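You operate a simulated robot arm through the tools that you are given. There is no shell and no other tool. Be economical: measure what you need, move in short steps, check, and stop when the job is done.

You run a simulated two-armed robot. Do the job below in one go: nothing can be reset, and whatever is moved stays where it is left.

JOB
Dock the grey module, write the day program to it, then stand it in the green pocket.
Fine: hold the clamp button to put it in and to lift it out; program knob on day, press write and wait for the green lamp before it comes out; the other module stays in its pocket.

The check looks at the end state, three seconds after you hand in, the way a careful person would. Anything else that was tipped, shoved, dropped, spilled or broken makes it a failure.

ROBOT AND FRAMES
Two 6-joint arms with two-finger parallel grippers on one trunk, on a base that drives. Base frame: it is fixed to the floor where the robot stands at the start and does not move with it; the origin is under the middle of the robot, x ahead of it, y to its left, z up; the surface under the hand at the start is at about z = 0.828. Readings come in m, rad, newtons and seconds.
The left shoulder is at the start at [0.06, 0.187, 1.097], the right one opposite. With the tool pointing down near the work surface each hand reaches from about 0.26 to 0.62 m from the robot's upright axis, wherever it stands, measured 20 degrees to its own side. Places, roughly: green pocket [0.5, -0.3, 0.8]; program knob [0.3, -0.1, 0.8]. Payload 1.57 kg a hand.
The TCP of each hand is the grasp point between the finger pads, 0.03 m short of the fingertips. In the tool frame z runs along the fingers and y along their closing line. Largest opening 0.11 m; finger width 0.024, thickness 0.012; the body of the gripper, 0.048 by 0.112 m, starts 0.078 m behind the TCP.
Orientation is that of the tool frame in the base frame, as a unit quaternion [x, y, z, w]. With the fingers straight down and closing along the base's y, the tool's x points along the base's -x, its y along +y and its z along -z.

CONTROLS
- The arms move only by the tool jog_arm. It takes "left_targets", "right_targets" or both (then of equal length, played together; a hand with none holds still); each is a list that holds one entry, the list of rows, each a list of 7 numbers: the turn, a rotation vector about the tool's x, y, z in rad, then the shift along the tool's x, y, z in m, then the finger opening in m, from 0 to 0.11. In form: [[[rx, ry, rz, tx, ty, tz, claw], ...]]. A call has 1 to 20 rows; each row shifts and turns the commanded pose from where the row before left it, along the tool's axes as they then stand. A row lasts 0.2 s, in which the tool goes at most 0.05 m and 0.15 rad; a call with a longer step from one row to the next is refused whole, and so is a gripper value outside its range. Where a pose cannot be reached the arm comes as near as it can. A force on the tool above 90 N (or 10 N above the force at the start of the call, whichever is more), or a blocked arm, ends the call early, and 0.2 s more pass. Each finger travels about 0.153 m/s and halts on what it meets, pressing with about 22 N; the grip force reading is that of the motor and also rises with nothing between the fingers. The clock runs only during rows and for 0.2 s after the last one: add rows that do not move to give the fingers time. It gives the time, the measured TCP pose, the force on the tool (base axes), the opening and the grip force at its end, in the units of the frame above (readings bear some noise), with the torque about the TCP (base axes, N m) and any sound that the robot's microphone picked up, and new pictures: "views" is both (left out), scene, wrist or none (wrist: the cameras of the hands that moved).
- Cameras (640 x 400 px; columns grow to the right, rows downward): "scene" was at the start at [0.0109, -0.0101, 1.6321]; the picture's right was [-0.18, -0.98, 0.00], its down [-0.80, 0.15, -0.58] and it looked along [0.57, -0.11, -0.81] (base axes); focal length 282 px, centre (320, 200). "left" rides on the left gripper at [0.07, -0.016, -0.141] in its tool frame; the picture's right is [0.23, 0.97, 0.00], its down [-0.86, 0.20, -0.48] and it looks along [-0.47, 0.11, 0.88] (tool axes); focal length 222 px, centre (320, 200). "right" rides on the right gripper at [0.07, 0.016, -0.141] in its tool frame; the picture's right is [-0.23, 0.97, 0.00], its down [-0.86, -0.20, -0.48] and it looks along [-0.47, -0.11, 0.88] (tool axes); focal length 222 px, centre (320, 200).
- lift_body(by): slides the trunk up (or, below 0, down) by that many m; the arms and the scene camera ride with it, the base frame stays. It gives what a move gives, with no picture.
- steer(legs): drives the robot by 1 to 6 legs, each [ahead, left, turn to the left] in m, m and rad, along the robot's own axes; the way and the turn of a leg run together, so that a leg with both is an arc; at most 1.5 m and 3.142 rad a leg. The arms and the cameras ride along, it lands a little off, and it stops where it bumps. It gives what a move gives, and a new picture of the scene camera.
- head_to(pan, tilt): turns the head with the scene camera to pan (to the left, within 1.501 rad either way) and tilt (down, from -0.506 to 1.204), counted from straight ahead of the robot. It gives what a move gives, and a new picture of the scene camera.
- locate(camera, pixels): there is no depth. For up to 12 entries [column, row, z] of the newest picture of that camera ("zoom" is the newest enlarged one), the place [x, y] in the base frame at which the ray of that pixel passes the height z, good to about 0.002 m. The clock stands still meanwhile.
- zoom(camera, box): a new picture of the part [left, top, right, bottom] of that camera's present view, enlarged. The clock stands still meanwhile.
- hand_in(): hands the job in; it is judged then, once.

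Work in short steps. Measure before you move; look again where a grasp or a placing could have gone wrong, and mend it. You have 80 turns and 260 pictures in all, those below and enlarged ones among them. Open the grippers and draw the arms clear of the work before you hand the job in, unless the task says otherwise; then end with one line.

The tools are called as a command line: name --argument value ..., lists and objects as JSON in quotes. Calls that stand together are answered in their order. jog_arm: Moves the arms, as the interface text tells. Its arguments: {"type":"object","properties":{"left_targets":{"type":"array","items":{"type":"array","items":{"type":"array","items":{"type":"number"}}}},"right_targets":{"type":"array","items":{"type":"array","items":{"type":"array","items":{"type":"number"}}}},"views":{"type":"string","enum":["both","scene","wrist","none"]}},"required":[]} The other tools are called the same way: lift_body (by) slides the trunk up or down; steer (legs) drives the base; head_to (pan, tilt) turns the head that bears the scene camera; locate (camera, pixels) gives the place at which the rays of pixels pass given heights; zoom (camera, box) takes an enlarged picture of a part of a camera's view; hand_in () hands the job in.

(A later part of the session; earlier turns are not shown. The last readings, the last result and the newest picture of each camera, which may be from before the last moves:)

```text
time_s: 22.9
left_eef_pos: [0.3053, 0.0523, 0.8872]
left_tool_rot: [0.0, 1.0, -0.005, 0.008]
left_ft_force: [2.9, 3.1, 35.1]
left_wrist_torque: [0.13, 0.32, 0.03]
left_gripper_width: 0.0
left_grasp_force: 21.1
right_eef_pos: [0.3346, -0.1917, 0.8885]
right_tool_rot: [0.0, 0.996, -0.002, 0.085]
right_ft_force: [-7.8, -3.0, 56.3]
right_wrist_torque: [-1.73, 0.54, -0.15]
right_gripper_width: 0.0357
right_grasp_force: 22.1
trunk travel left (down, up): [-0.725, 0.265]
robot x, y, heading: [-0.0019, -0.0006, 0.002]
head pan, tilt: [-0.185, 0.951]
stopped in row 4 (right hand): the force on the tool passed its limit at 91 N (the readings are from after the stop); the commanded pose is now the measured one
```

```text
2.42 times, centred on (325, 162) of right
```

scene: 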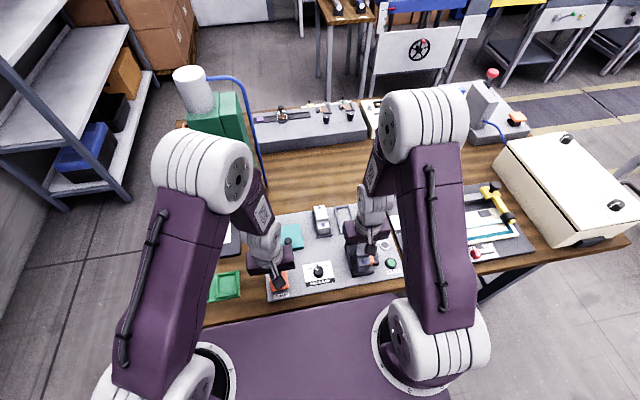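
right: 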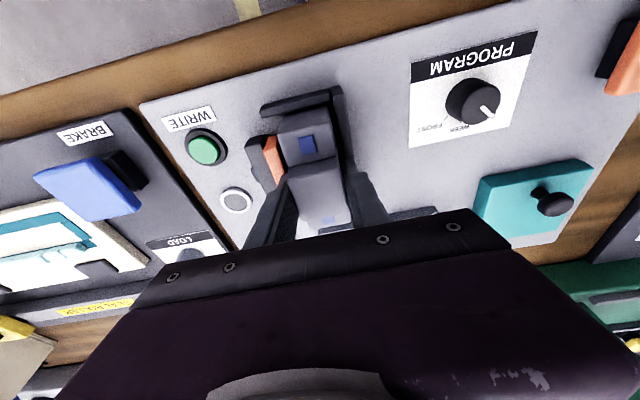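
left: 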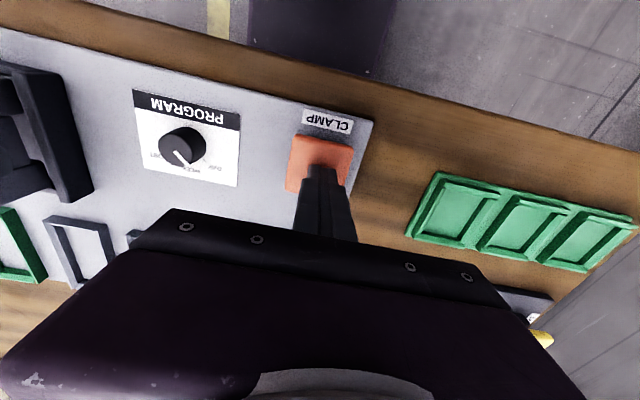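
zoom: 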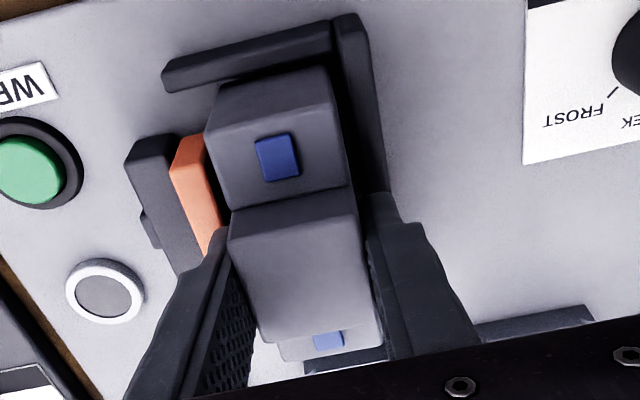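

The right finger touched the jaw block (contact at y≈-0.03 from TCP), and module bottom is only ~4 mm above the bay floor, inside the bars. I re-press the left slightly, unload 1 mm, and open so it settles in the bay.

jog_arm --left_targets '[[[0, 0, 0, 0, 0, 0.001, 0], [0, 0, 0, 0, 0, 0, 0], [0, 0, 0, 0, 0, 0, 0], [0, 0, 0, 0, 0, 0, 0]]]' --right_targets '[[[0, 0, 0, -0.0001, 0, -0.001, 0.02], [0, 0, 0, 0, 0, 0, 0.045], [0, 0, 0, 0, 0, 0, 0.055], [0, 0, 0, 0, 0, 0, 0.055]]]'

zoom --camera "scene" --box '[345, 240, 385, 278]'

zoom --camera "right" --box '[260, 80, 390, 245]'

```text
time_s: 23.9
left_eef_pos: [0.3048, 0.0526, 0.8858]
left_tool_rot: [0.001, 1.0, -0.004, 0.008]
left_ft_force: [-2.5, -8.8, 58.6]
left_wrist_torque: [-0.28, 0.61, 0.01]
left_gripper_width: 0.0
left_grasp_force: 21.8
right_eef_pos: [0.3353, -0.1909, 0.8886]
right_tool_rot: [-0.001, 0.996, -0.002, 0.085]
right_ft_force: [1.1, 16.3, 45.0]
right_wrist_torque: [-0.85, 0.24, -0.06]
right_gripper_width: 0.0409
right_grasp_force: 0.2
trunk travel left (down, up): [-0.725, 0.265]
robot x, y, heading: [-0.0025, 0.0012, -0.001]
head pan, tilt: [-0.185, 0.951]
```

scene: 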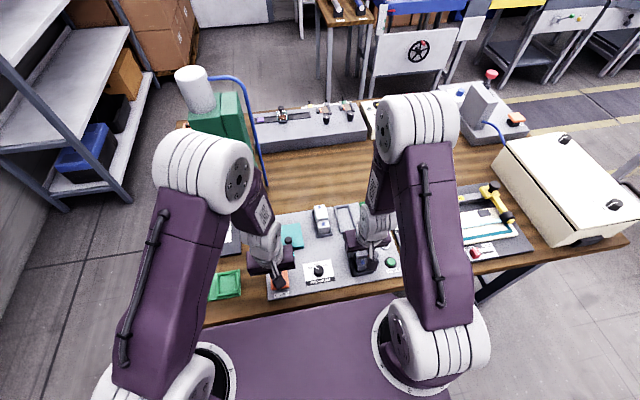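
right: 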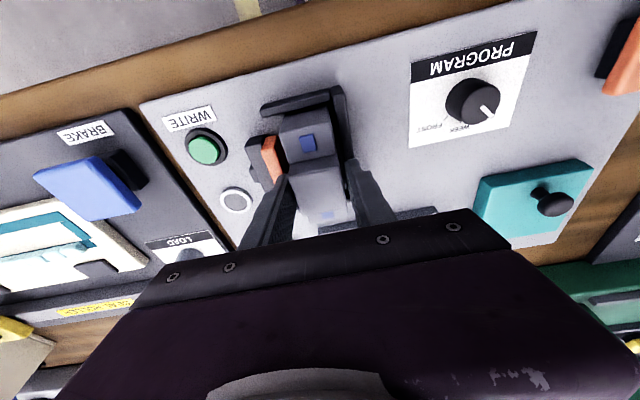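
left: 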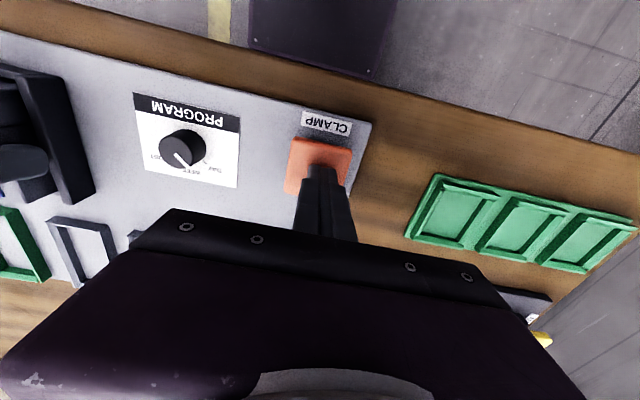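

```text
10.53 times, centred on (365, 259) of scene
```

zoom: 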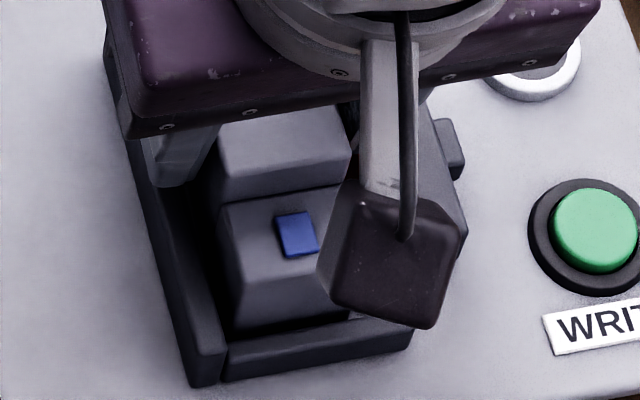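

```text
2.42 times, centred on (325, 162) of right
```

zoom: 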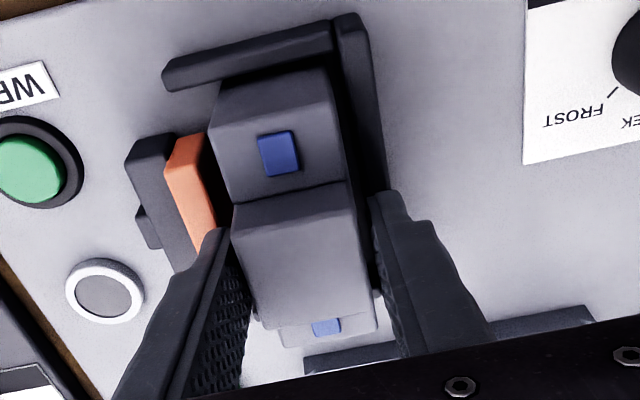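

The module is released (opening 41 mm) but a finger is pressed on the jaw. I raise the right hand gently with that opening, opening more once clear.

jog_arm --right_targets '[[[0, 0, 0, -0.0003, 0, -0.002, 0.042], [0, 0, 0, -0.0006, 0, -0.004, 0.046], [0, 0, 0, -0.0012, 0, -0.008, 0.055], [0, 0, 0, -0.002, 0, -0.014, 0.06], [0, 0, 0, -0.004, 0, -0.028, 0.06], [0, 0, 0, 0, 0, 0, 0.06]]]'

zoom --camera "scene" --box '[335, 230, 405, 280]'

zoom --camera "right" --box '[230, 60, 390, 225]'

```text
time_s: 25.3
left_eef_pos: [0.3052, 0.0516, 0.8849]
left_tool_rot: [0.0, 1.0, -0.001, 0.004]
left_ft_force: [-6.5, 15.9, 74.2]
left_wrist_torque: [0.5, 0.64, -0.01]
left_gripper_width: 0.0002
left_grasp_force: 21.5
right_eef_pos: [0.333, -0.1924, 0.9446]
right_tool_rot: [0.001, 0.997, 0.0, 0.082]
right_ft_force: [-0.4, -0.3, -0.6]
right_wrist_torque: [-0.01, -0.01, 0.03]
right_gripper_width: 0.0601
right_grasp_force: 0.1
trunk travel left (down, up): [-0.725, 0.265]
robot x, y, heading: [-0.0023, 0.0024, 0.002]
head pan, tilt: [-0.185, 0.951]
```

scene: 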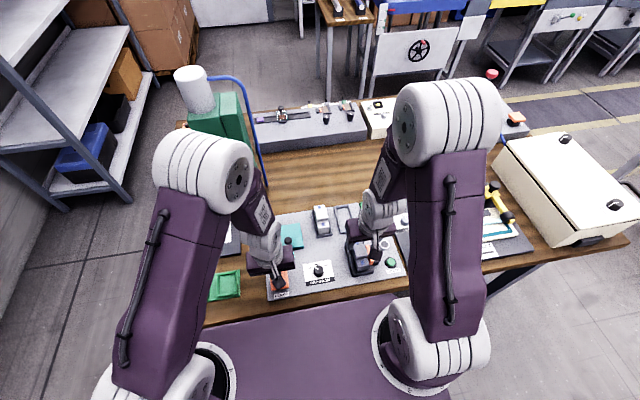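
right: 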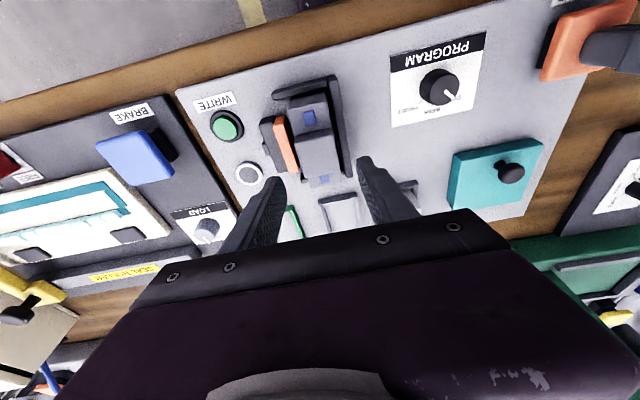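

```text
8.00 times, centred on (370, 255) of scene
```

zoom: 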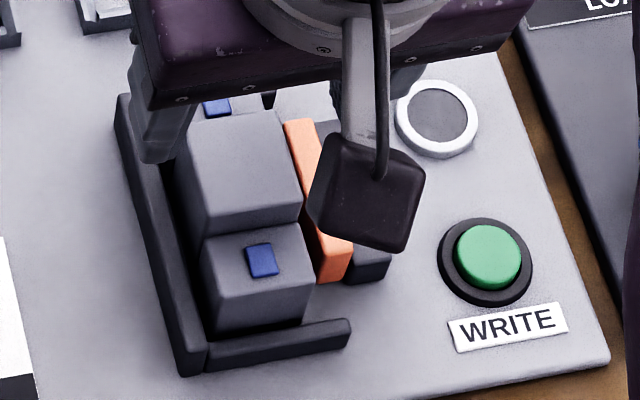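

```text
2.42 times, centred on (310, 142) of right
```

zoom: 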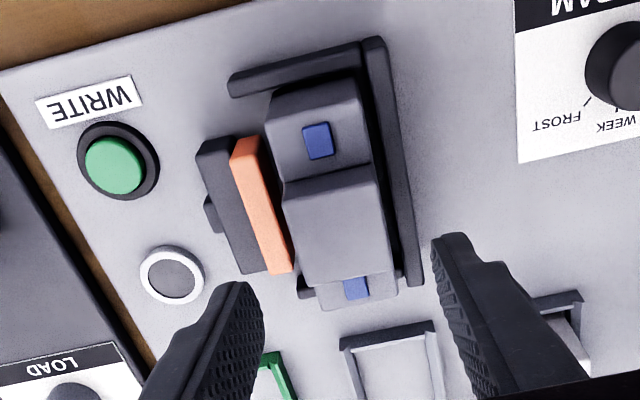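

The module is released in the bay. I verify it's level/seated by locating its top edges before letting the clamp go.

zoom --camera "right" --box '[275, 65, 355, 195]'

zoom --camera "scene" --box '[345, 240, 385, 278]'

```text
3.08 times, centred on (315, 130) of right
```

zoom: 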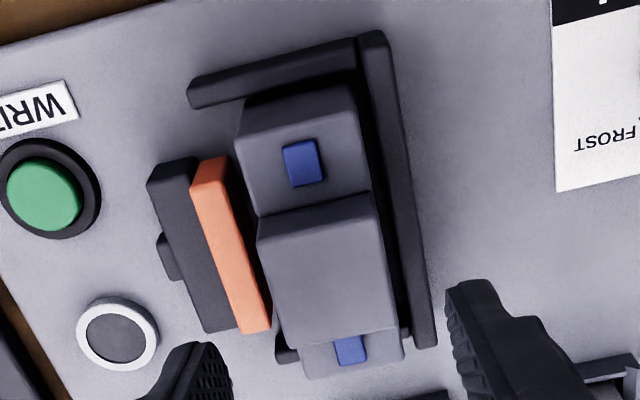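

```text
10.53 times, centred on (365, 259) of scene
```

zoom: 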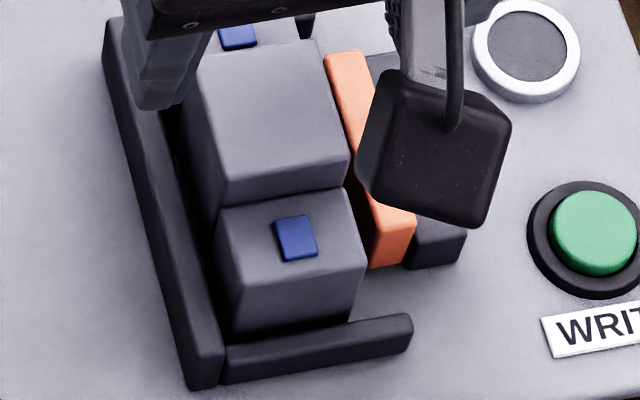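

locate --camera "right" --pixels '[[289, 110.5, 0.861], [326.4, 100.1, 0.861], [311.4, 118, 0.861], [325, 178.7, 0.861], [295, 142, 0.877], [333, 133.5, 0.877], [302.6, 177, 0.877], [340.3, 171.5, 0.877]]'

locate --camera "scene" --pixels '[[357.4, 266.9, 0.861], [369, 265.2, 0.861], [362.7, 262.6, 0.861], [357.1, 244, 0.861], [356.3, 259.5, 0.877], [367.4, 257.5, 0.877], [354, 245, 0.877], [364.8, 244, 0.877]]'

```text
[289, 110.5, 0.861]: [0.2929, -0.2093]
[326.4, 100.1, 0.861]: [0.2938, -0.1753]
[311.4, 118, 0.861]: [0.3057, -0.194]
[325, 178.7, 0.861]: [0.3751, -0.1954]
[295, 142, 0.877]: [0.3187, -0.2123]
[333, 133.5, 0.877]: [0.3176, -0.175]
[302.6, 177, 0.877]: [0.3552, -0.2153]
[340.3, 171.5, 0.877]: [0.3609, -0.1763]
```

```text
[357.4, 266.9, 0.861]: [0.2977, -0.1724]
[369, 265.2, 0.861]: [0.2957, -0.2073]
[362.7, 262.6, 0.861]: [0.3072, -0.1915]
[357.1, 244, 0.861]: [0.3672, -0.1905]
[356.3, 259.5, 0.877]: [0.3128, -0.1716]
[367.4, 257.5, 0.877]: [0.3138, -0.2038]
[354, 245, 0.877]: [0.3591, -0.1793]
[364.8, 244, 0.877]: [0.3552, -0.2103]
```

locate --camera "scene" --pixels '[[356.6, 271.8, 0.831], [367.7, 269.9, 0.831], [356.6, 271.8, 0.84], [367.7, 269.9, 0.84]]'

locate --camera "right" --pixels '[[293, 97, 0.831], [324, 91, 0.831], [303.4, 247, 0.83], [316.4, 188, 0.861], [339, 180, 0.861], [305, 246.5, 0.844], [308, 183, 0.844]]'

zoom --camera "right" --box '[290, 150, 360, 200]'

zoom --camera "right" --box '[275, 75, 345, 125]'

```text
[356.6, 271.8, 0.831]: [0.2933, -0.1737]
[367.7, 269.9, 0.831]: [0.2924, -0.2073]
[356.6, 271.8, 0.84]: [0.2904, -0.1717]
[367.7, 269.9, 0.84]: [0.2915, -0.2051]
```

```text
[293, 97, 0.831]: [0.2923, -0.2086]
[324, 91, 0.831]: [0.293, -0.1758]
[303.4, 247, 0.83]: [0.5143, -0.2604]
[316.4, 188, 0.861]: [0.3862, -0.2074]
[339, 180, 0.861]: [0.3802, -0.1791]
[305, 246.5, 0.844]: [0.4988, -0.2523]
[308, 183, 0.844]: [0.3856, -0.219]
```

```text
8.00 times, centred on (325, 175) of right
```

zoom: 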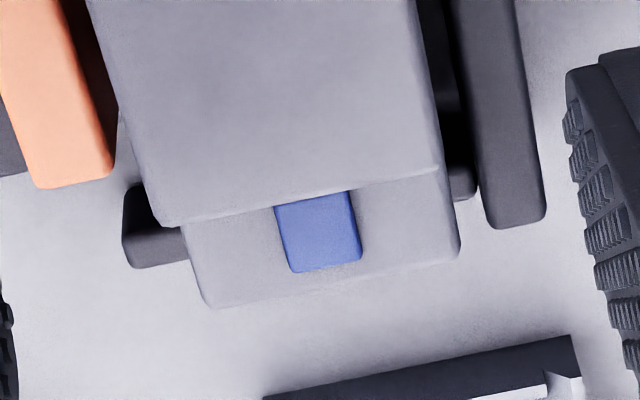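

```text
8.00 times, centred on (310, 100) of right
```

zoom: 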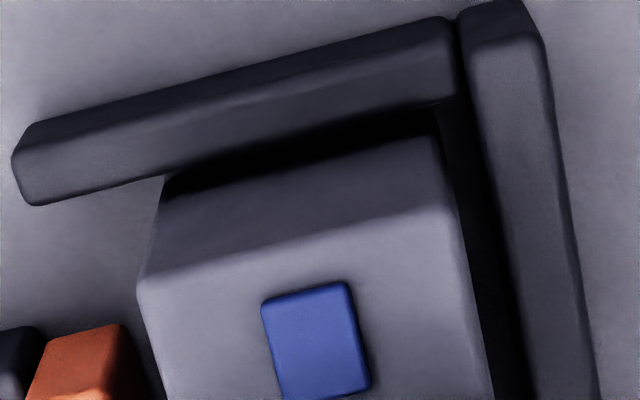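

Near top and bottom edges line up (x≈0.293), so it is level and seated against the far bar. Now I release the clamp by lifting the left hand slowly and look.

jog_arm --left_targets '[[[0, 0, 0, 0, 0, -0.004, 0], [0, 0, 0, 0, 0, -0.005, 0], [0, 0, 0, 0, 0, -0.01, 0], [0, 0, 0, 0, 0, -0.03, 0], [0, 0, 0, 0, 0, -0.04, 0], [0, 0, 0, 0, 0, 0, 0]]]' --right_targets '[[[0, 0, 0, 0, 0, 0, 0.06], [0, 0, 0, 0, 0, 0, 0.06], [0, 0, 0, 0, 0, 0, 0.06], [0, 0, 0, 0, 0, 0, 0.06], [0, 0, 0, 0, 0, 0, 0.06], [0, 0, 0, 0, 0, 0, 0.06]]]'

zoom --camera "right" --box '[230, 60, 390, 225]'

zoom --camera "scene" --box '[345, 240, 385, 278]'

```text
time_s: 26.7
left_eef_pos: [0.3082, 0.0507, 0.9737]
left_tool_rot: [0.002, 1.0, -0.002, 0.003]
left_ft_force: [0.4, -0.3, 0.2]
left_wrist_torque: [0.01, 0.0, 0.0]
left_gripper_width: 0.0
left_grasp_force: 21.2
right_eef_pos: [0.338, -0.1931, 0.9419]
right_tool_rot: [0.0, 0.997, 0.0, 0.079]
right_ft_force: [0.3, -0.6, -0.6]
right_wrist_torque: [0.02, 0.04, 0.0]
right_gripper_width: 0.0602
right_grasp_force: 0.1
trunk travel left (down, up): [-0.725, 0.265]
robot x, y, heading: [0.0002, -0.0001, -0.005]
head pan, tilt: [-0.185, 0.951]
```

scene: 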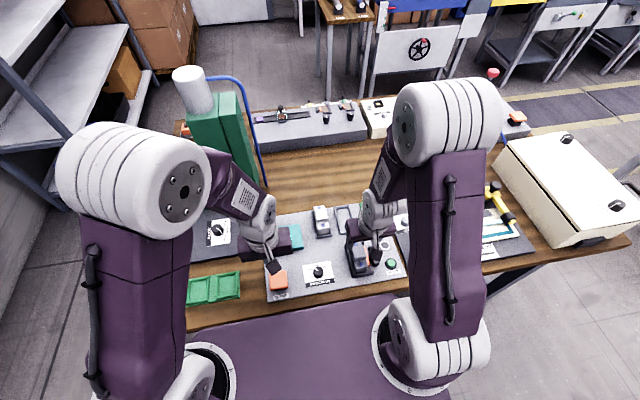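
right: 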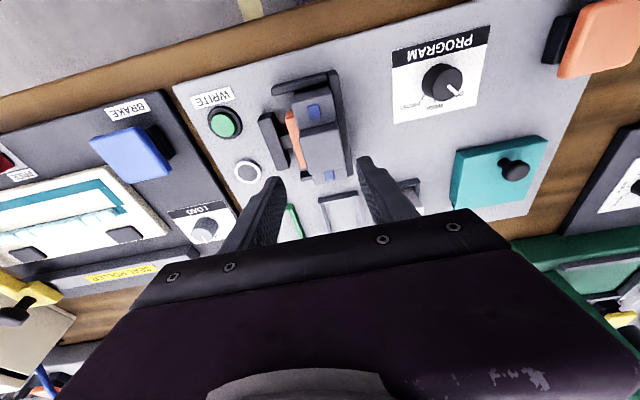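
left: 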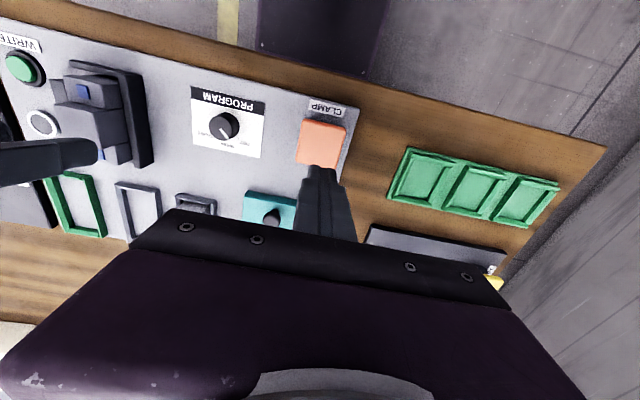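

```text
2.42 times, centred on (310, 142) of right
```

zoom: 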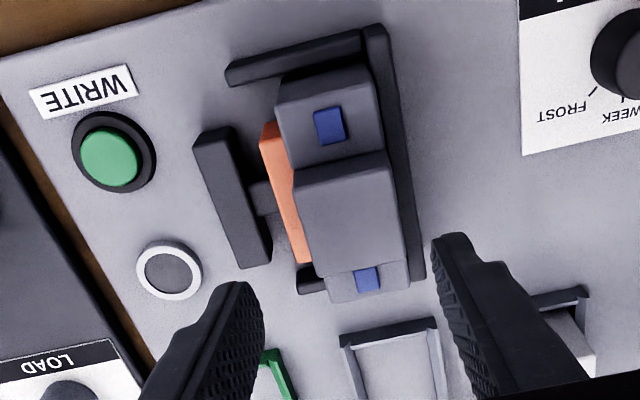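

```text
10.53 times, centred on (365, 259) of scene
```

zoom: 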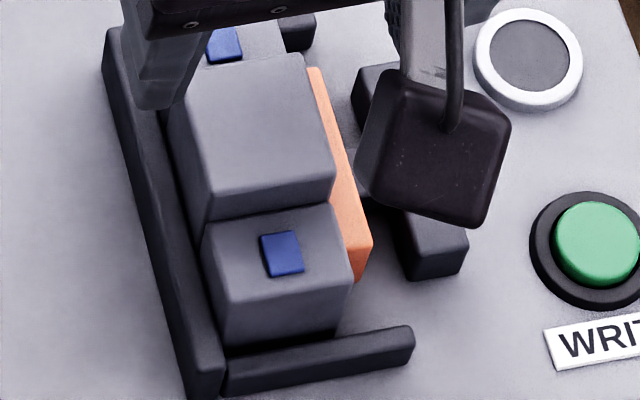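

The jaw clamps the module against the wall. Now the right hand straightens, closes, and goes over the WRITE button (~(0.304,-0.283)).

jog_arm --right_targets '[[[0, 0.079, 0, 0, 0, -0.02, 0.04], [0, 0.079, 0, 0, 0, -0.02, 0.02], [0, 0, 0, 0.012, -0.04, 0, 0], [0, 0, 0, 0.012, -0.04, 0, 0], [0, 0, 0, 0.01, -0.01, 0.03, 0], [0, 0, 0, 0, 0, 0.03, 0], [0, 0, 0, 0, 0, 0, 0]]]'

zoom --camera "right" --box '[260, 90, 400, 210]'

zoom --camera "scene" --box '[345, 225, 415, 280]'

```text
time_s: 28.3
left_eef_pos: [0.307, 0.0522, 0.9737]
left_tool_rot: [0.001, 1.0, -0.002, 0.004]
left_ft_force: [0.3, 0.2, 0.4]
left_wrist_torque: [-0.01, 0.0, 0.04]
left_gripper_width: 0.0
left_grasp_force: 20.8
right_eef_pos: [0.2983, -0.2833, 0.9216]
right_tool_rot: [-0.001, 1.0, 0.001, 0.002]
right_ft_force: [0.2, 0.1, 0.0]
right_wrist_torque: [0.01, -0.01, -0.04]
right_gripper_width: 0.0
right_grasp_force: 21.4
trunk travel left (down, up): [-0.725, 0.265]
robot x, y, heading: [0.0, -0.0009, -0.003]
head pan, tilt: [-0.185, 0.951]
```

scene: 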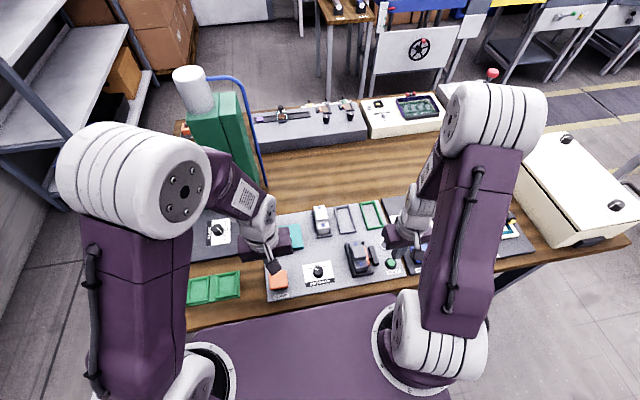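
right: 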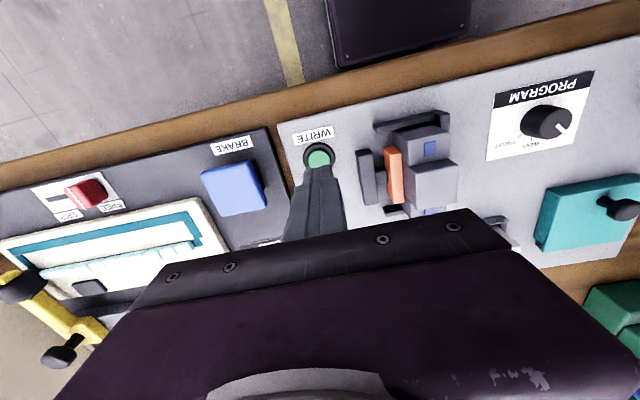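

```text
3.33 times, centred on (330, 150) of right
```

zoom: 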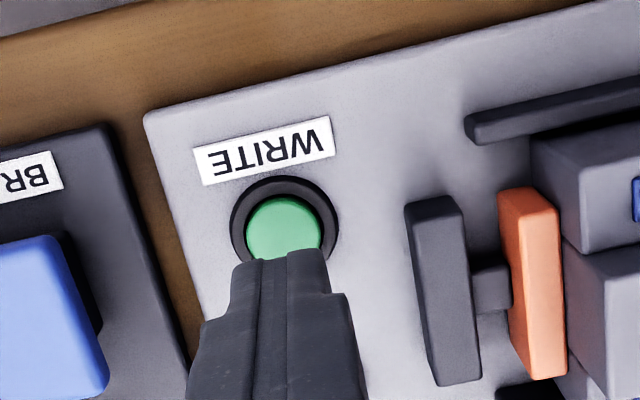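

```text
7.27 times, centred on (380, 252) of scene
```

zoom: 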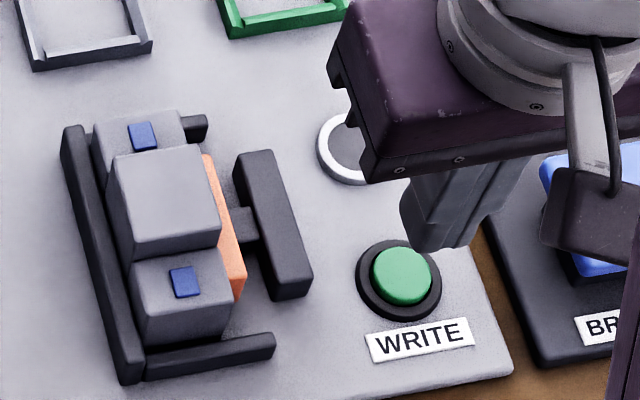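

locate --camera "zoom" --pixels '[[398, 281, 0.834], [402, 275, 0.845], [402, 275, 0.85]]'

locate --camera "right" --pixels '[[319.3, 156.4, 0.834], [318.6, 159, 0.845], [318.6, 159, 0.85]]'

```text
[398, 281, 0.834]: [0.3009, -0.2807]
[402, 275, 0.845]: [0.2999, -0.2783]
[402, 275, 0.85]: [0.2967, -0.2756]
```

```text
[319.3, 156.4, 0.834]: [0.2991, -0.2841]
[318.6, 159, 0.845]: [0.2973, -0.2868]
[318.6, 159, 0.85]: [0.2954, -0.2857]
```

Button is at about (0.2995,-0.282), right under the tip. Press down in small steps.

jog_arm --right_targets '[[[0, 0, 0, -0.001, 0.001, 0.03, 0], [0, 0, 0, 0, 0, 0.014, 0], [0, 0, 0, 0, 0, 0.003, 0], [0, 0, 0, 0, 0, 0.002, 0], [0, 0, 0, 0, 0, 0, 0]]]'

zoom --camera "scene" --box '[345, 225, 415, 280]'

```text
time_s: 29.5
left_eef_pos: [0.3077, 0.0506, 0.9731]
left_tool_rot: [0.0, 1.0, -0.001, 0.003]
left_ft_force: [-0.1, -0.1, -0.7]
left_wrist_torque: [-0.02, 0.02, 0.01]
left_gripper_width: 0.0001
left_grasp_force: 21.7
right_eef_pos: [0.3002, -0.2821, 0.8726]
right_tool_rot: [0.0, 1.0, 0.0, 0.001]
right_ft_force: [-0.1, -0.4, 0.4]
right_wrist_torque: [0.02, 0.01, 0.0]
right_gripper_width: 0.0
right_grasp_force: 21.4
trunk travel left (down, up): [-0.725, 0.265]
robot x, y, heading: [0.0004, -0.0018, 0.002]
head pan, tilt: [-0.185, 0.951]
```

scene: 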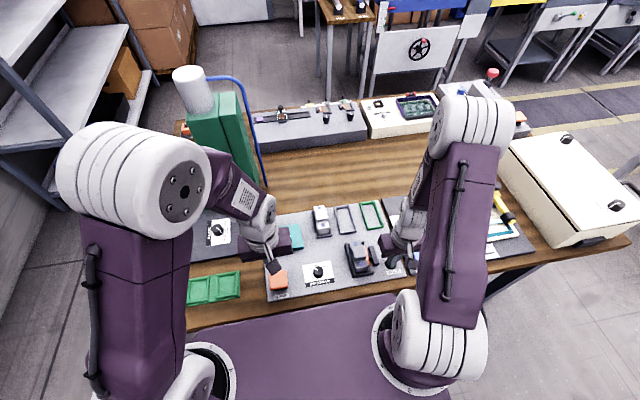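
right: 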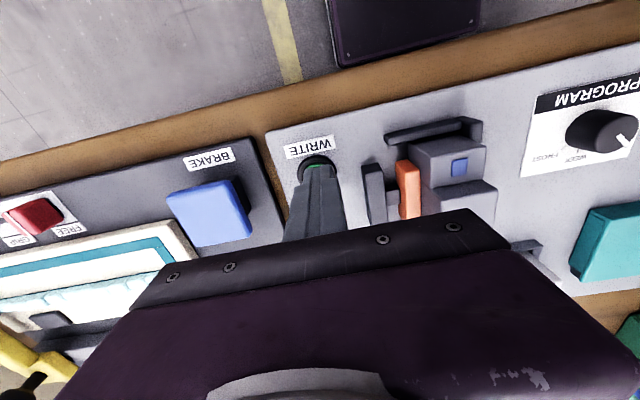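

```text
7.27 times, centred on (380, 252) of scene
```

zoom: 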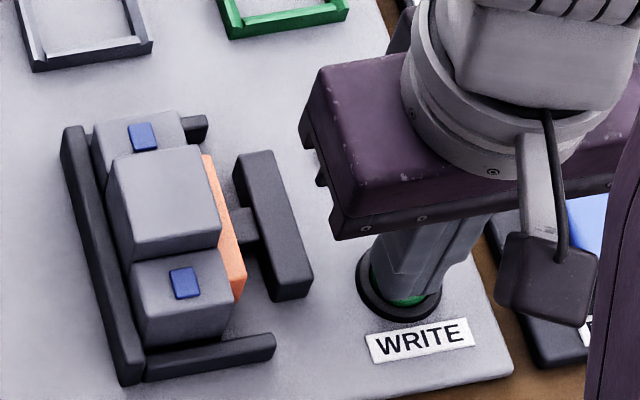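

Not touching yet (0.4 N). I continue 2 mm at a time.

jog_arm --right_targets '[[[0, 0, 0, 0, 0, 0.002, 0], [0, 0, 0, 0, 0, 0.002, 0], [0, 0, 0, 0, 0, 0.001, 0], [0, 0, 0, 0, 0, 0, 0]]]' --views "scene"

```text
time_s: 30.5
left_eef_pos: [0.3074, 0.0502, 0.9735]
left_tool_rot: [0.001, 1.0, -0.002, 0.004]
left_ft_force: [0.6, 0.0, 0.7]
left_wrist_torque: [-0.02, -0.01, 0.02]
left_gripper_width: 0.0
left_grasp_force: 21.0
right_eef_pos: [0.3014, -0.2826, 0.8665]
right_tool_rot: [0.0, 1.0, 0.0, 0.001]
right_ft_force: [-0.3, 0.6, 0.3]
right_wrist_torque: [-0.01, -0.02, 0.01]
right_gripper_width: 0.0
right_grasp_force: 21.1
trunk travel left (down, up): [-0.725, 0.265]
robot x, y, heading: [0.0009, 0.0003, -0.001]
head pan, tilt: [-0.185, 0.951]
```

scene: 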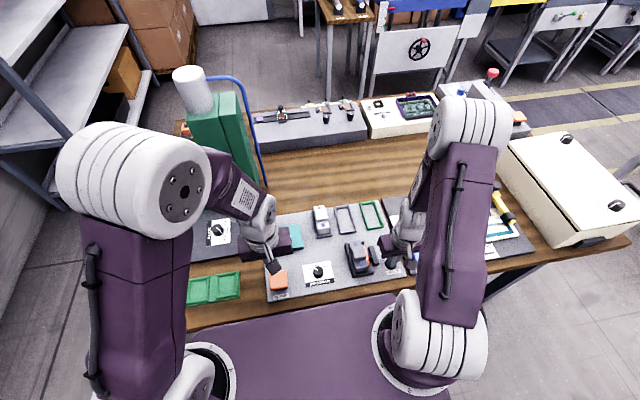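

zoom --camera "scene" --box '[375, 245, 415, 275]'

zoom --camera "right" --box '[280, 130, 360, 200]'

```text
13.33 times, centred on (395, 260) of scene
```

zoom: 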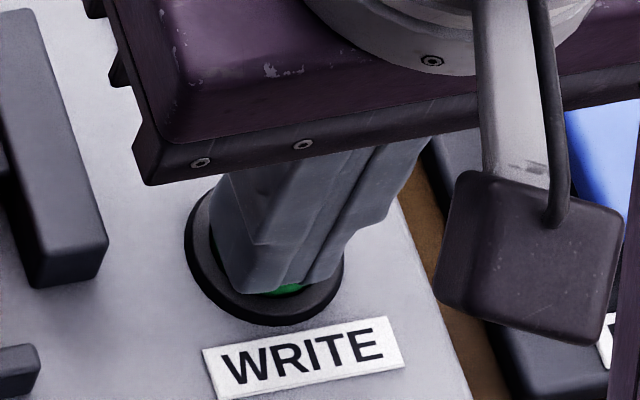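

```text
5.71 times, centred on (320, 165) of right
```

zoom: 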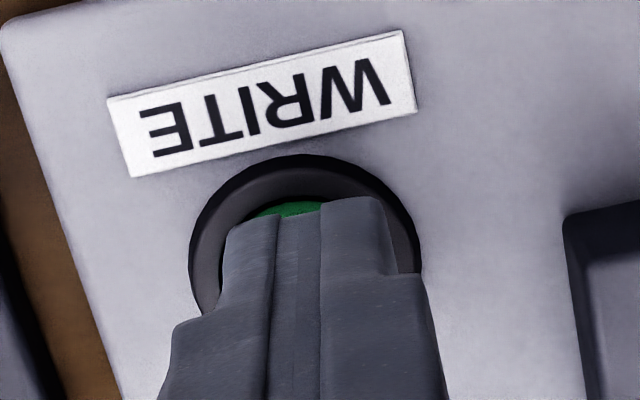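

The tip is over the green cap. Continue pressing.

jog_arm --right_targets '[[[0, 0, 0, 0, 0, 0.001, 0], [0, 0, 0, 0, 0, 0.001, 0], [0, 0, 0, 0, 0, 0.001, 0], [0, 0, 0, 0, 0, 0, 0]]]' --views "none"

```text
time_s: 31.5
left_eef_pos: [0.308, 0.0515, 0.973]
left_tool_rot: [0.0, 1.0, -0.002, 0.004]
left_ft_force: [1.3, 0.0, 0.4]
left_wrist_torque: [0.02, 0.03, 0.0]
left_gripper_width: 0.0
left_grasp_force: 21.4
right_eef_pos: [0.3009, -0.2824, 0.8651]
right_tool_rot: [0.001, 1.0, 0.0, 0.001]
right_ft_force: [0.8, 0.2, 2.1]
right_wrist_torque: [0.0, -0.01, -0.01]
right_gripper_width: 0.0
right_grasp_force: 21.0
trunk travel left (down, up): [-0.725, 0.265]
robot x, y, heading: [-0.0017, 0.0011, -0.0]
head pan, tilt: [-0.185, 0.951]
heard: click, click
```

Clicks heard at first contact. I look at the lamp.

jog_arm --right_targets '[[[0, 0, 0, 0, 0, 0.001, 0], [0, 0, 0, 0, 0, 0, 0], [0, 0, 0, 0, 0, 0, 0], [0, 0, 0, 0, 0, -0.003, 0], [0, 0, 0, 0, 0, -0.03, 0], [0, 0, 0, 0, 0, -0.03, 0], [0, 0, 0, 0, -0.03, -0.02, 0], [0, 0, 0, 0, 0, 0, 0]]]' --views "both"

zoom --camera "scene" --box '[345, 225, 415, 280]'

zoom --camera "left" --box '[0, 20, 160, 160]'

```text
time_s: 33.3
left_eef_pos: [0.308, 0.0519, 0.9734]
left_tool_rot: [0.0, 1.0, -0.002, 0.003]
left_ft_force: [0.4, 0.0, -0.3]
left_wrist_torque: [-0.02, -0.04, 0.0]
left_gripper_width: 0.0002
left_grasp_force: 21.0
right_eef_pos: [0.2982, -0.3113, 0.9441]
right_tool_rot: [0.0, 1.0, -0.001, 0.001]
right_ft_force: [-0.2, -0.3, -0.2]
right_wrist_torque: [-0.01, -0.02, -0.02]
right_gripper_width: 0.0003
right_grasp_force: 21.4
trunk travel left (down, up): [-0.725, 0.265]
robot x, y, heading: [0.0004, 0.0014, 0.002]
head pan, tilt: [-0.185, 0.951]
```

scene: 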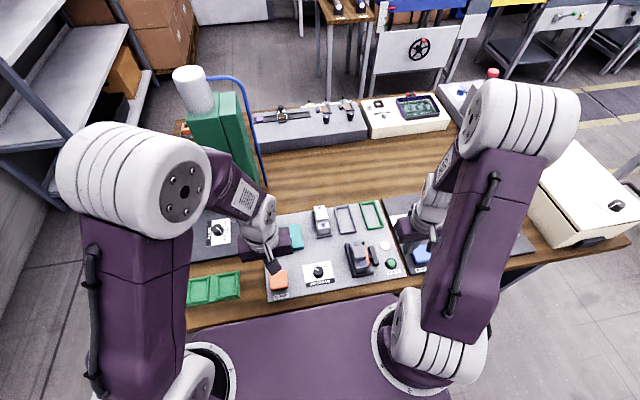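
right: 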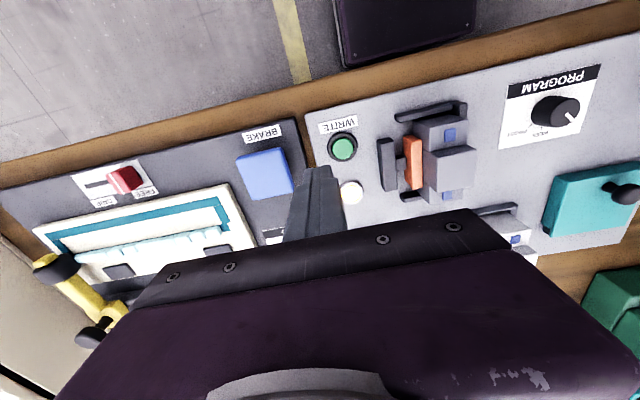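

```text
7.27 times, centred on (380, 252) of scene
```

zoom: 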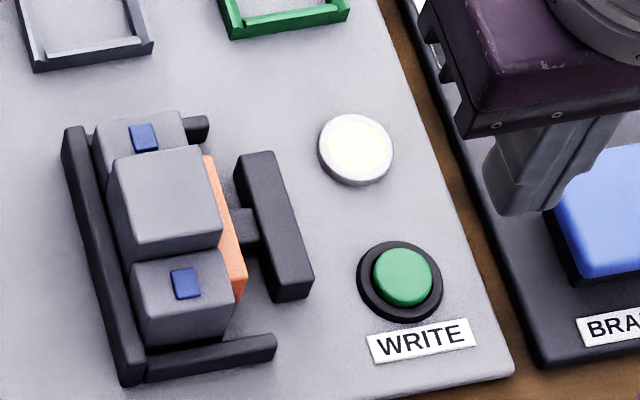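

```text
2.86 times, centred on (80, 90) of left
```

zoom: 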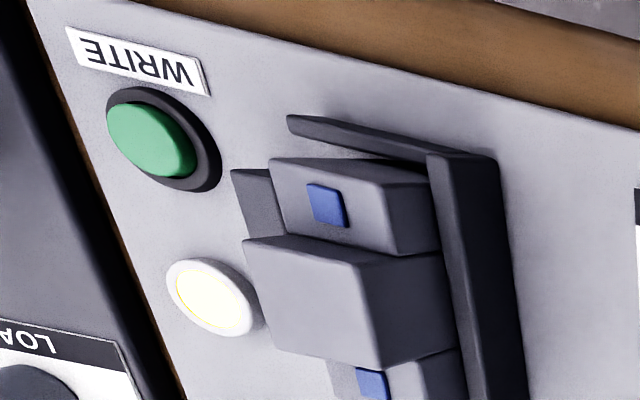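

The lamp is pale yellow (writing). I wait for green while hovering.

jog_arm --left_targets '[[[0, 0, 0, 0, 0, 0.03, 0], [0, 0, 0, 0, 0, 0.03, 0], [0, 0, 0, 0, 0, 0, 0], [0, 0, 0, 0, 0, 0, 0], [0, 0, 0, 0, 0, 0, 0], [0, 0, 0, 0, 0, 0, 0], [0, 0, 0, 0, 0, 0, 0], [0, 0, 0, 0, 0, 0, 0], [0, 0, 0, 0, 0, 0, 0], [0, 0, 0, 0, 0, 0, 0], [0, 0, 0, 0, 0, 0, 0], [0, 0, 0, 0, 0, 0, 0], [0, 0, 0, 0, 0, 0, 0], [0, 0, 0, 0, 0, 0, 0], [0, 0, 0, 0, 0, 0, 0]]]' --views "scene"

zoom --camera "scene" --box '[345, 225, 415, 280]'

```text
time_s: 36.5
left_eef_pos: [0.3065, 0.0509, 0.911]
left_tool_rot: [0.001, 1.0, -0.002, 0.004]
left_ft_force: [0.2, -0.8, 1.2]
left_wrist_torque: [0.02, 0.0, -0.04]
left_gripper_width: 0.0
left_grasp_force: 21.5
right_eef_pos: [0.2999, -0.311, 0.9431]
right_tool_rot: [-0.001, 1.0, 0.0, 0.0]
right_ft_force: [0.1, 0.5, 0.4]
right_wrist_torque: [0.0, 0.02, 0.01]
right_gripper_width: 0.0
right_grasp_force: 21.3
trunk travel left (down, up): [-0.725, 0.265]
robot x, y, heading: [-0.0039, -0.0033, -0.003]
head pan, tilt: [-0.185, 0.951]
```

scene: 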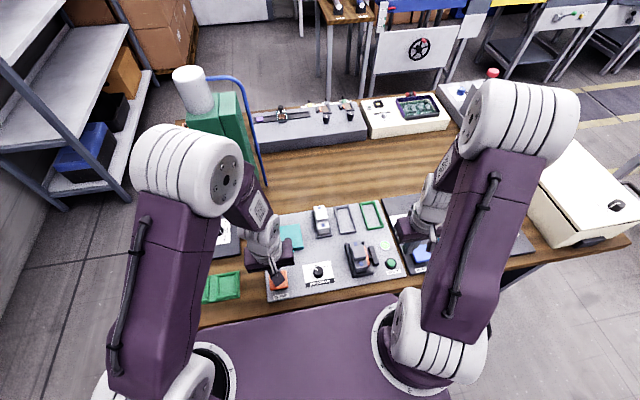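

```text
7.27 times, centred on (380, 252) of scene
```

zoom: 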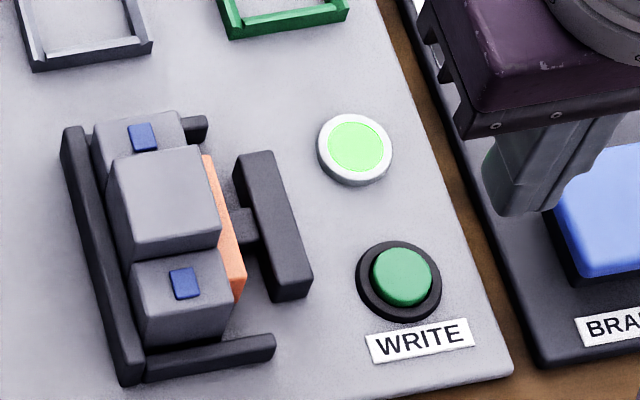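

The lamp is green. I measure the tall block of the docked module for the regrasp.

locate --camera "zoom" --pixels '[[131, 242, 0.877], [218, 228, 0.877], [113, 165, 0.877], [201, 148, 0.877], [184, 284, 0.861], [143, 137, 0.861], [206, 157, 0.85], [245, 278, 0.85]]'

zoom --camera "right" --box '[370, 90, 490, 220]'

```text
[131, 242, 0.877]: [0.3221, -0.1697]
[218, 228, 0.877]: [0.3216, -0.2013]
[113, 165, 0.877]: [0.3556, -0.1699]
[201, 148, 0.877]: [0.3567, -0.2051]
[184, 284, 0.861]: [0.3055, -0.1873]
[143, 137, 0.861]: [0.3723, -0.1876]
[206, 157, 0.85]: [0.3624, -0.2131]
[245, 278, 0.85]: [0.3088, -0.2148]
```

```text
3.08 times, centred on (430, 155) of right
```

zoom: 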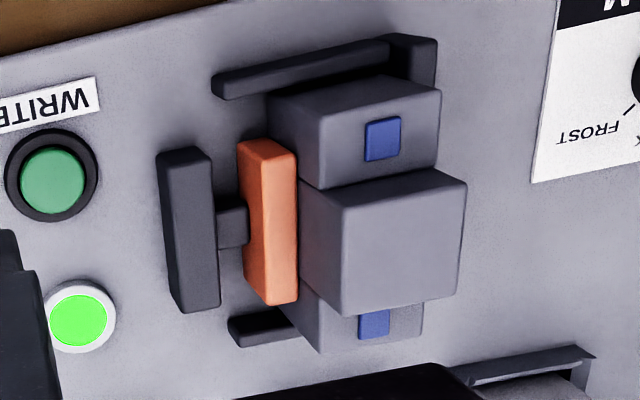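

Docked module centre ≈(0.339,-0.187). Bring the right hand over it and down to TCP z≈0.893 with fingers open.

jog_arm --right_targets '[[[0, 0, 0, 0, 0, -0.03, 0.02], [0, 0, 0, -0.02, 0.03, 0, 0.04], [0, 0, 0, -0.02, 0.04, 0, 0.06], [0, 0, 0, 0, 0.04, 0, 0.06], [0, 0, 0, 0, 0.014, 0, 0.06], [0, 0, 0, 0, 0, 0.04, 0.06], [0, 0, 0, 0, 0, 0.03, 0.06], [0, 0, 0, 0, 0, 0.01, 0.06], [0, 0, 0, 0, 0, 0, 0.06]]]'

zoom --camera "right" --box '[240, 80, 400, 230]'

zoom --camera "scene" --box '[335, 225, 405, 280]'

```text
time_s: 38.5
left_eef_pos: [0.3073, 0.0502, 0.9106]
left_tool_rot: [0.0, 1.0, -0.001, 0.004]
left_ft_force: [0.7, -0.7, -0.6]
left_wrist_torque: [-0.02, 0.01, -0.02]
left_gripper_width: 0.0
left_grasp_force: 21.4
right_eef_pos: [0.34, -0.1871, 0.8979]
right_tool_rot: [0.0, 1.0, 0.0, 0.0]
right_ft_force: [0.2, -0.1, -0.1]
right_wrist_torque: [0.01, -0.03, -0.03]
right_gripper_width: 0.0601
right_grasp_force: 0.1
trunk travel left (down, up): [-0.725, 0.265]
robot x, y, heading: [-0.0005, 0.0045, 0.001]
head pan, tilt: [-0.185, 0.951]
```

scene: 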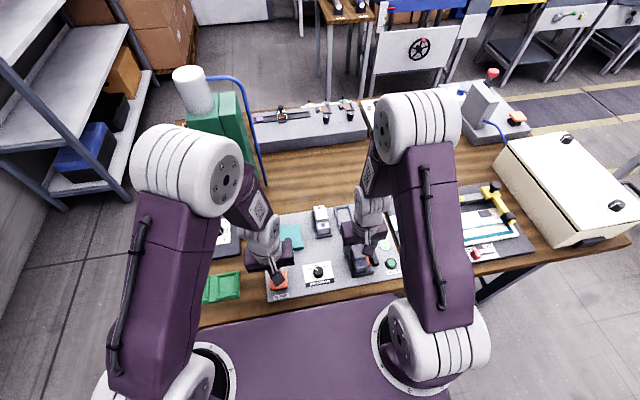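
right: 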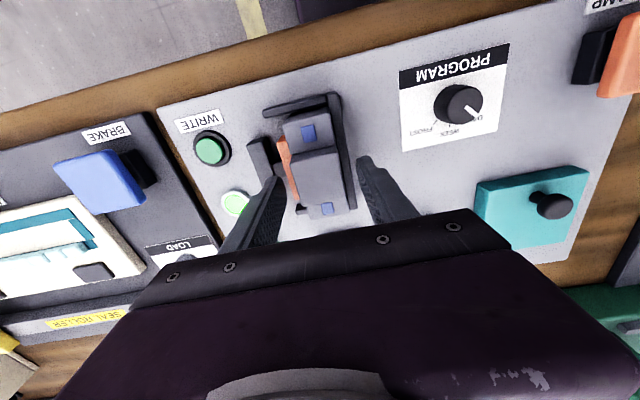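

```text
2.67 times, centred on (320, 155) of right
```

zoom: 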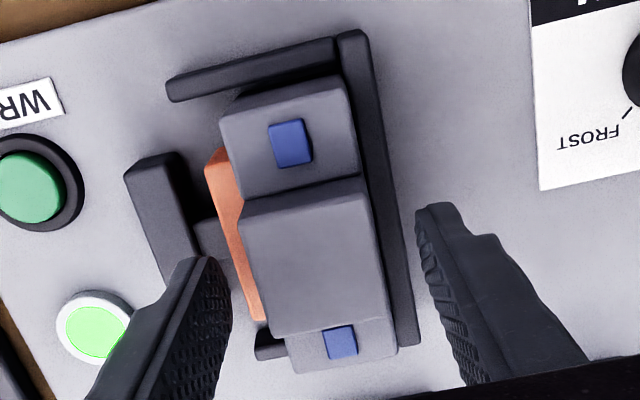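

```text
7.27 times, centred on (370, 252) of scene
```

zoom: 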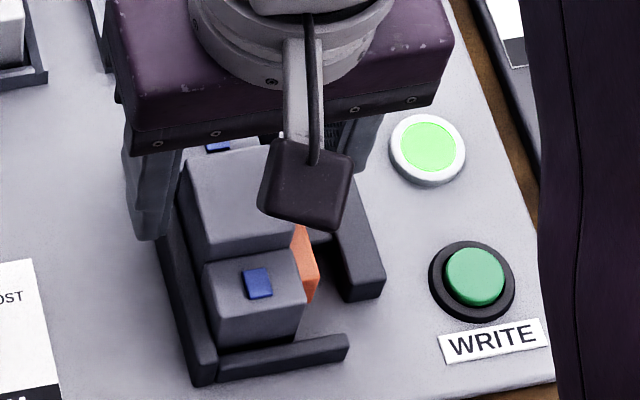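

Fingers flank the block. Lower 6 mm, checking contact, and close.

jog_arm --right_targets '[[[0, 0, 0, 0, 0, 0.003, 0.06], [0, 0, 0, 0, 0, 0.003, 0.06], [0, 0, 0, 0, 0, 0, 0.045], [0, 0, 0, 0, 0, 0, 0.02], [0, 0, 0, 0, 0, 0, 0.02], [0, 0, 0, 0, 0, 0, 0.02]]]' --views "wrist"

```text
time_s: 39.9
left_eef_pos: [0.3078, 0.0507, 0.9093]
left_tool_rot: [0.0, 1.0, -0.002, 0.003]
left_ft_force: [-0.3, 0.1, -0.4]
left_wrist_torque: [0.01, 0.0, 0.0]
left_gripper_width: 0.0
left_grasp_force: 21.0
right_eef_pos: [0.3387, -0.188, 0.8917]
right_tool_rot: [0.0, 1.0, 0.0, 0.001]
right_ft_force: [0.1, 2.7, -0.4]
right_wrist_torque: [0.1, -0.04, -0.02]
right_gripper_width: 0.0354
right_grasp_force: 22.5
trunk travel left (down, up): [-0.725, 0.265]
robot x, y, heading: [0.0024, 0.0, -0.0]
head pan, tilt: [-0.185, 0.951]
```

right: 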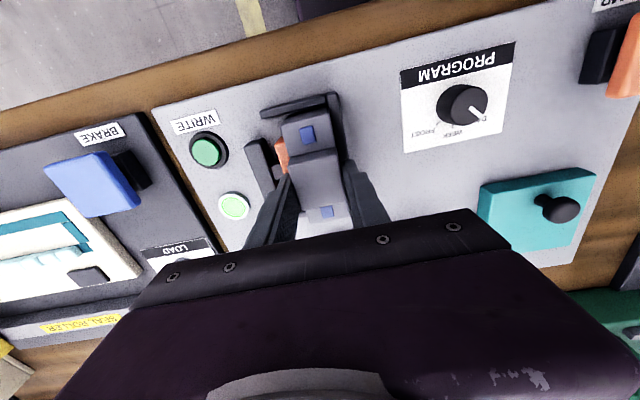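

Gripped with 35 mm, no side load. Now press the clamp with the left hand.

jog_arm --left_targets '[[[0, 0, 0, 0, 0, 0.01, 0], [0, 0, 0, 0, 0, 0.005, 0], [0, 0, 0, 0, 0, 0.005, 0], [0, 0, 0, 0, 0, 0.005, 0], [0, 0, 0, 0, 0, 0, 0]]]' --right_targets '[[[0, 0, 0, 0, 0, 0, 0.02], [0, 0, 0, 0, 0, 0, 0.02], [0, 0, 0, 0, 0, 0, 0.02], [0, 0, 0, 0, 0, 0, 0.02], [0, 0, 0, 0, 0, 0, 0.02]]]'

zoom --camera "right" --box '[240, 80, 400, 230]'

```text
time_s: 41.1
left_eef_pos: [0.3087, 0.0506, 0.8871]
left_tool_rot: [0.0, 1.0, -0.003, 0.004]
left_ft_force: [4.0, 3.2, 27.7]
left_wrist_torque: [0.14, 0.15, -0.07]
left_gripper_width: 0.0
left_grasp_force: 21.6
right_eef_pos: [0.3382, -0.1881, 0.8924]
right_tool_rot: [-0.001, 1.0, 0.001, 0.001]
right_ft_force: [-1.1, -0.1, 0.6]
right_wrist_torque: [0.01, 0.0, 0.02]
right_gripper_width: 0.0355
right_grasp_force: 22.3
trunk travel left (down, up): [-0.725, 0.265]
robot x, y, heading: [-0.0005, 0.0003, -0.003]
head pan, tilt: [-0.185, 0.951]
```

scene: 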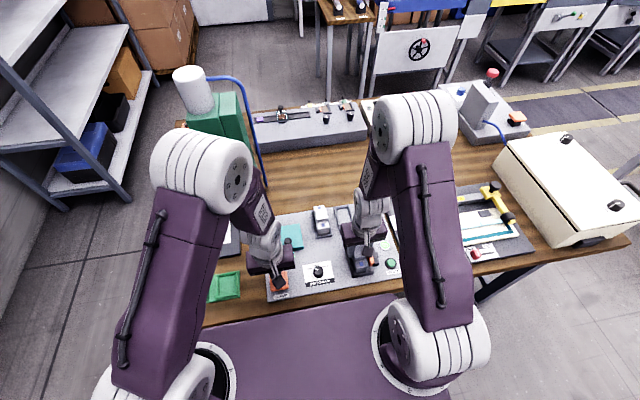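
right: 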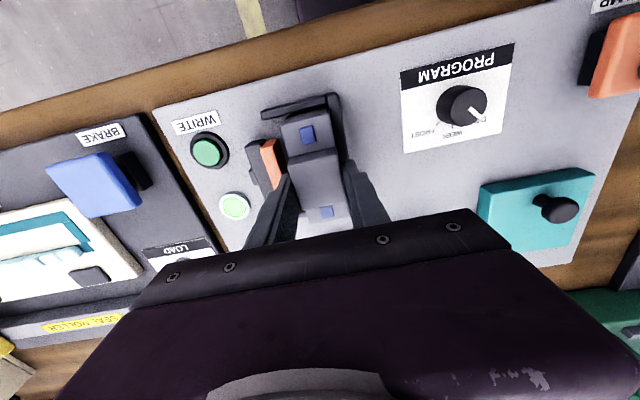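
left: 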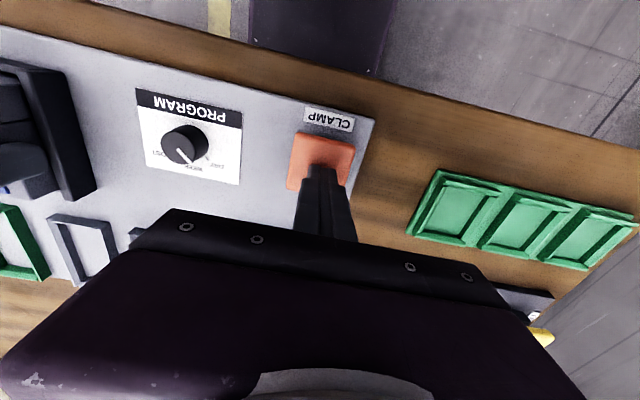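

```text
2.67 times, centred on (320, 155) of right
```

zoom: 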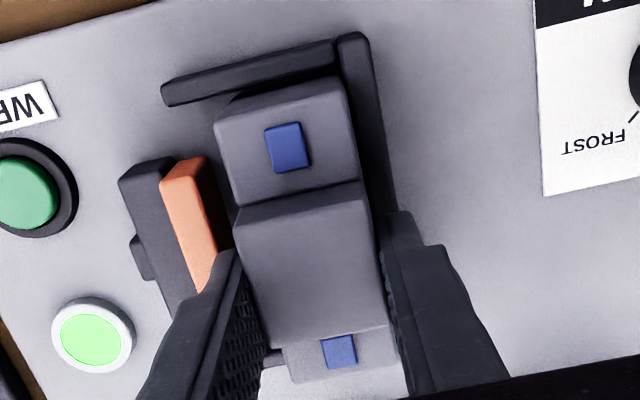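

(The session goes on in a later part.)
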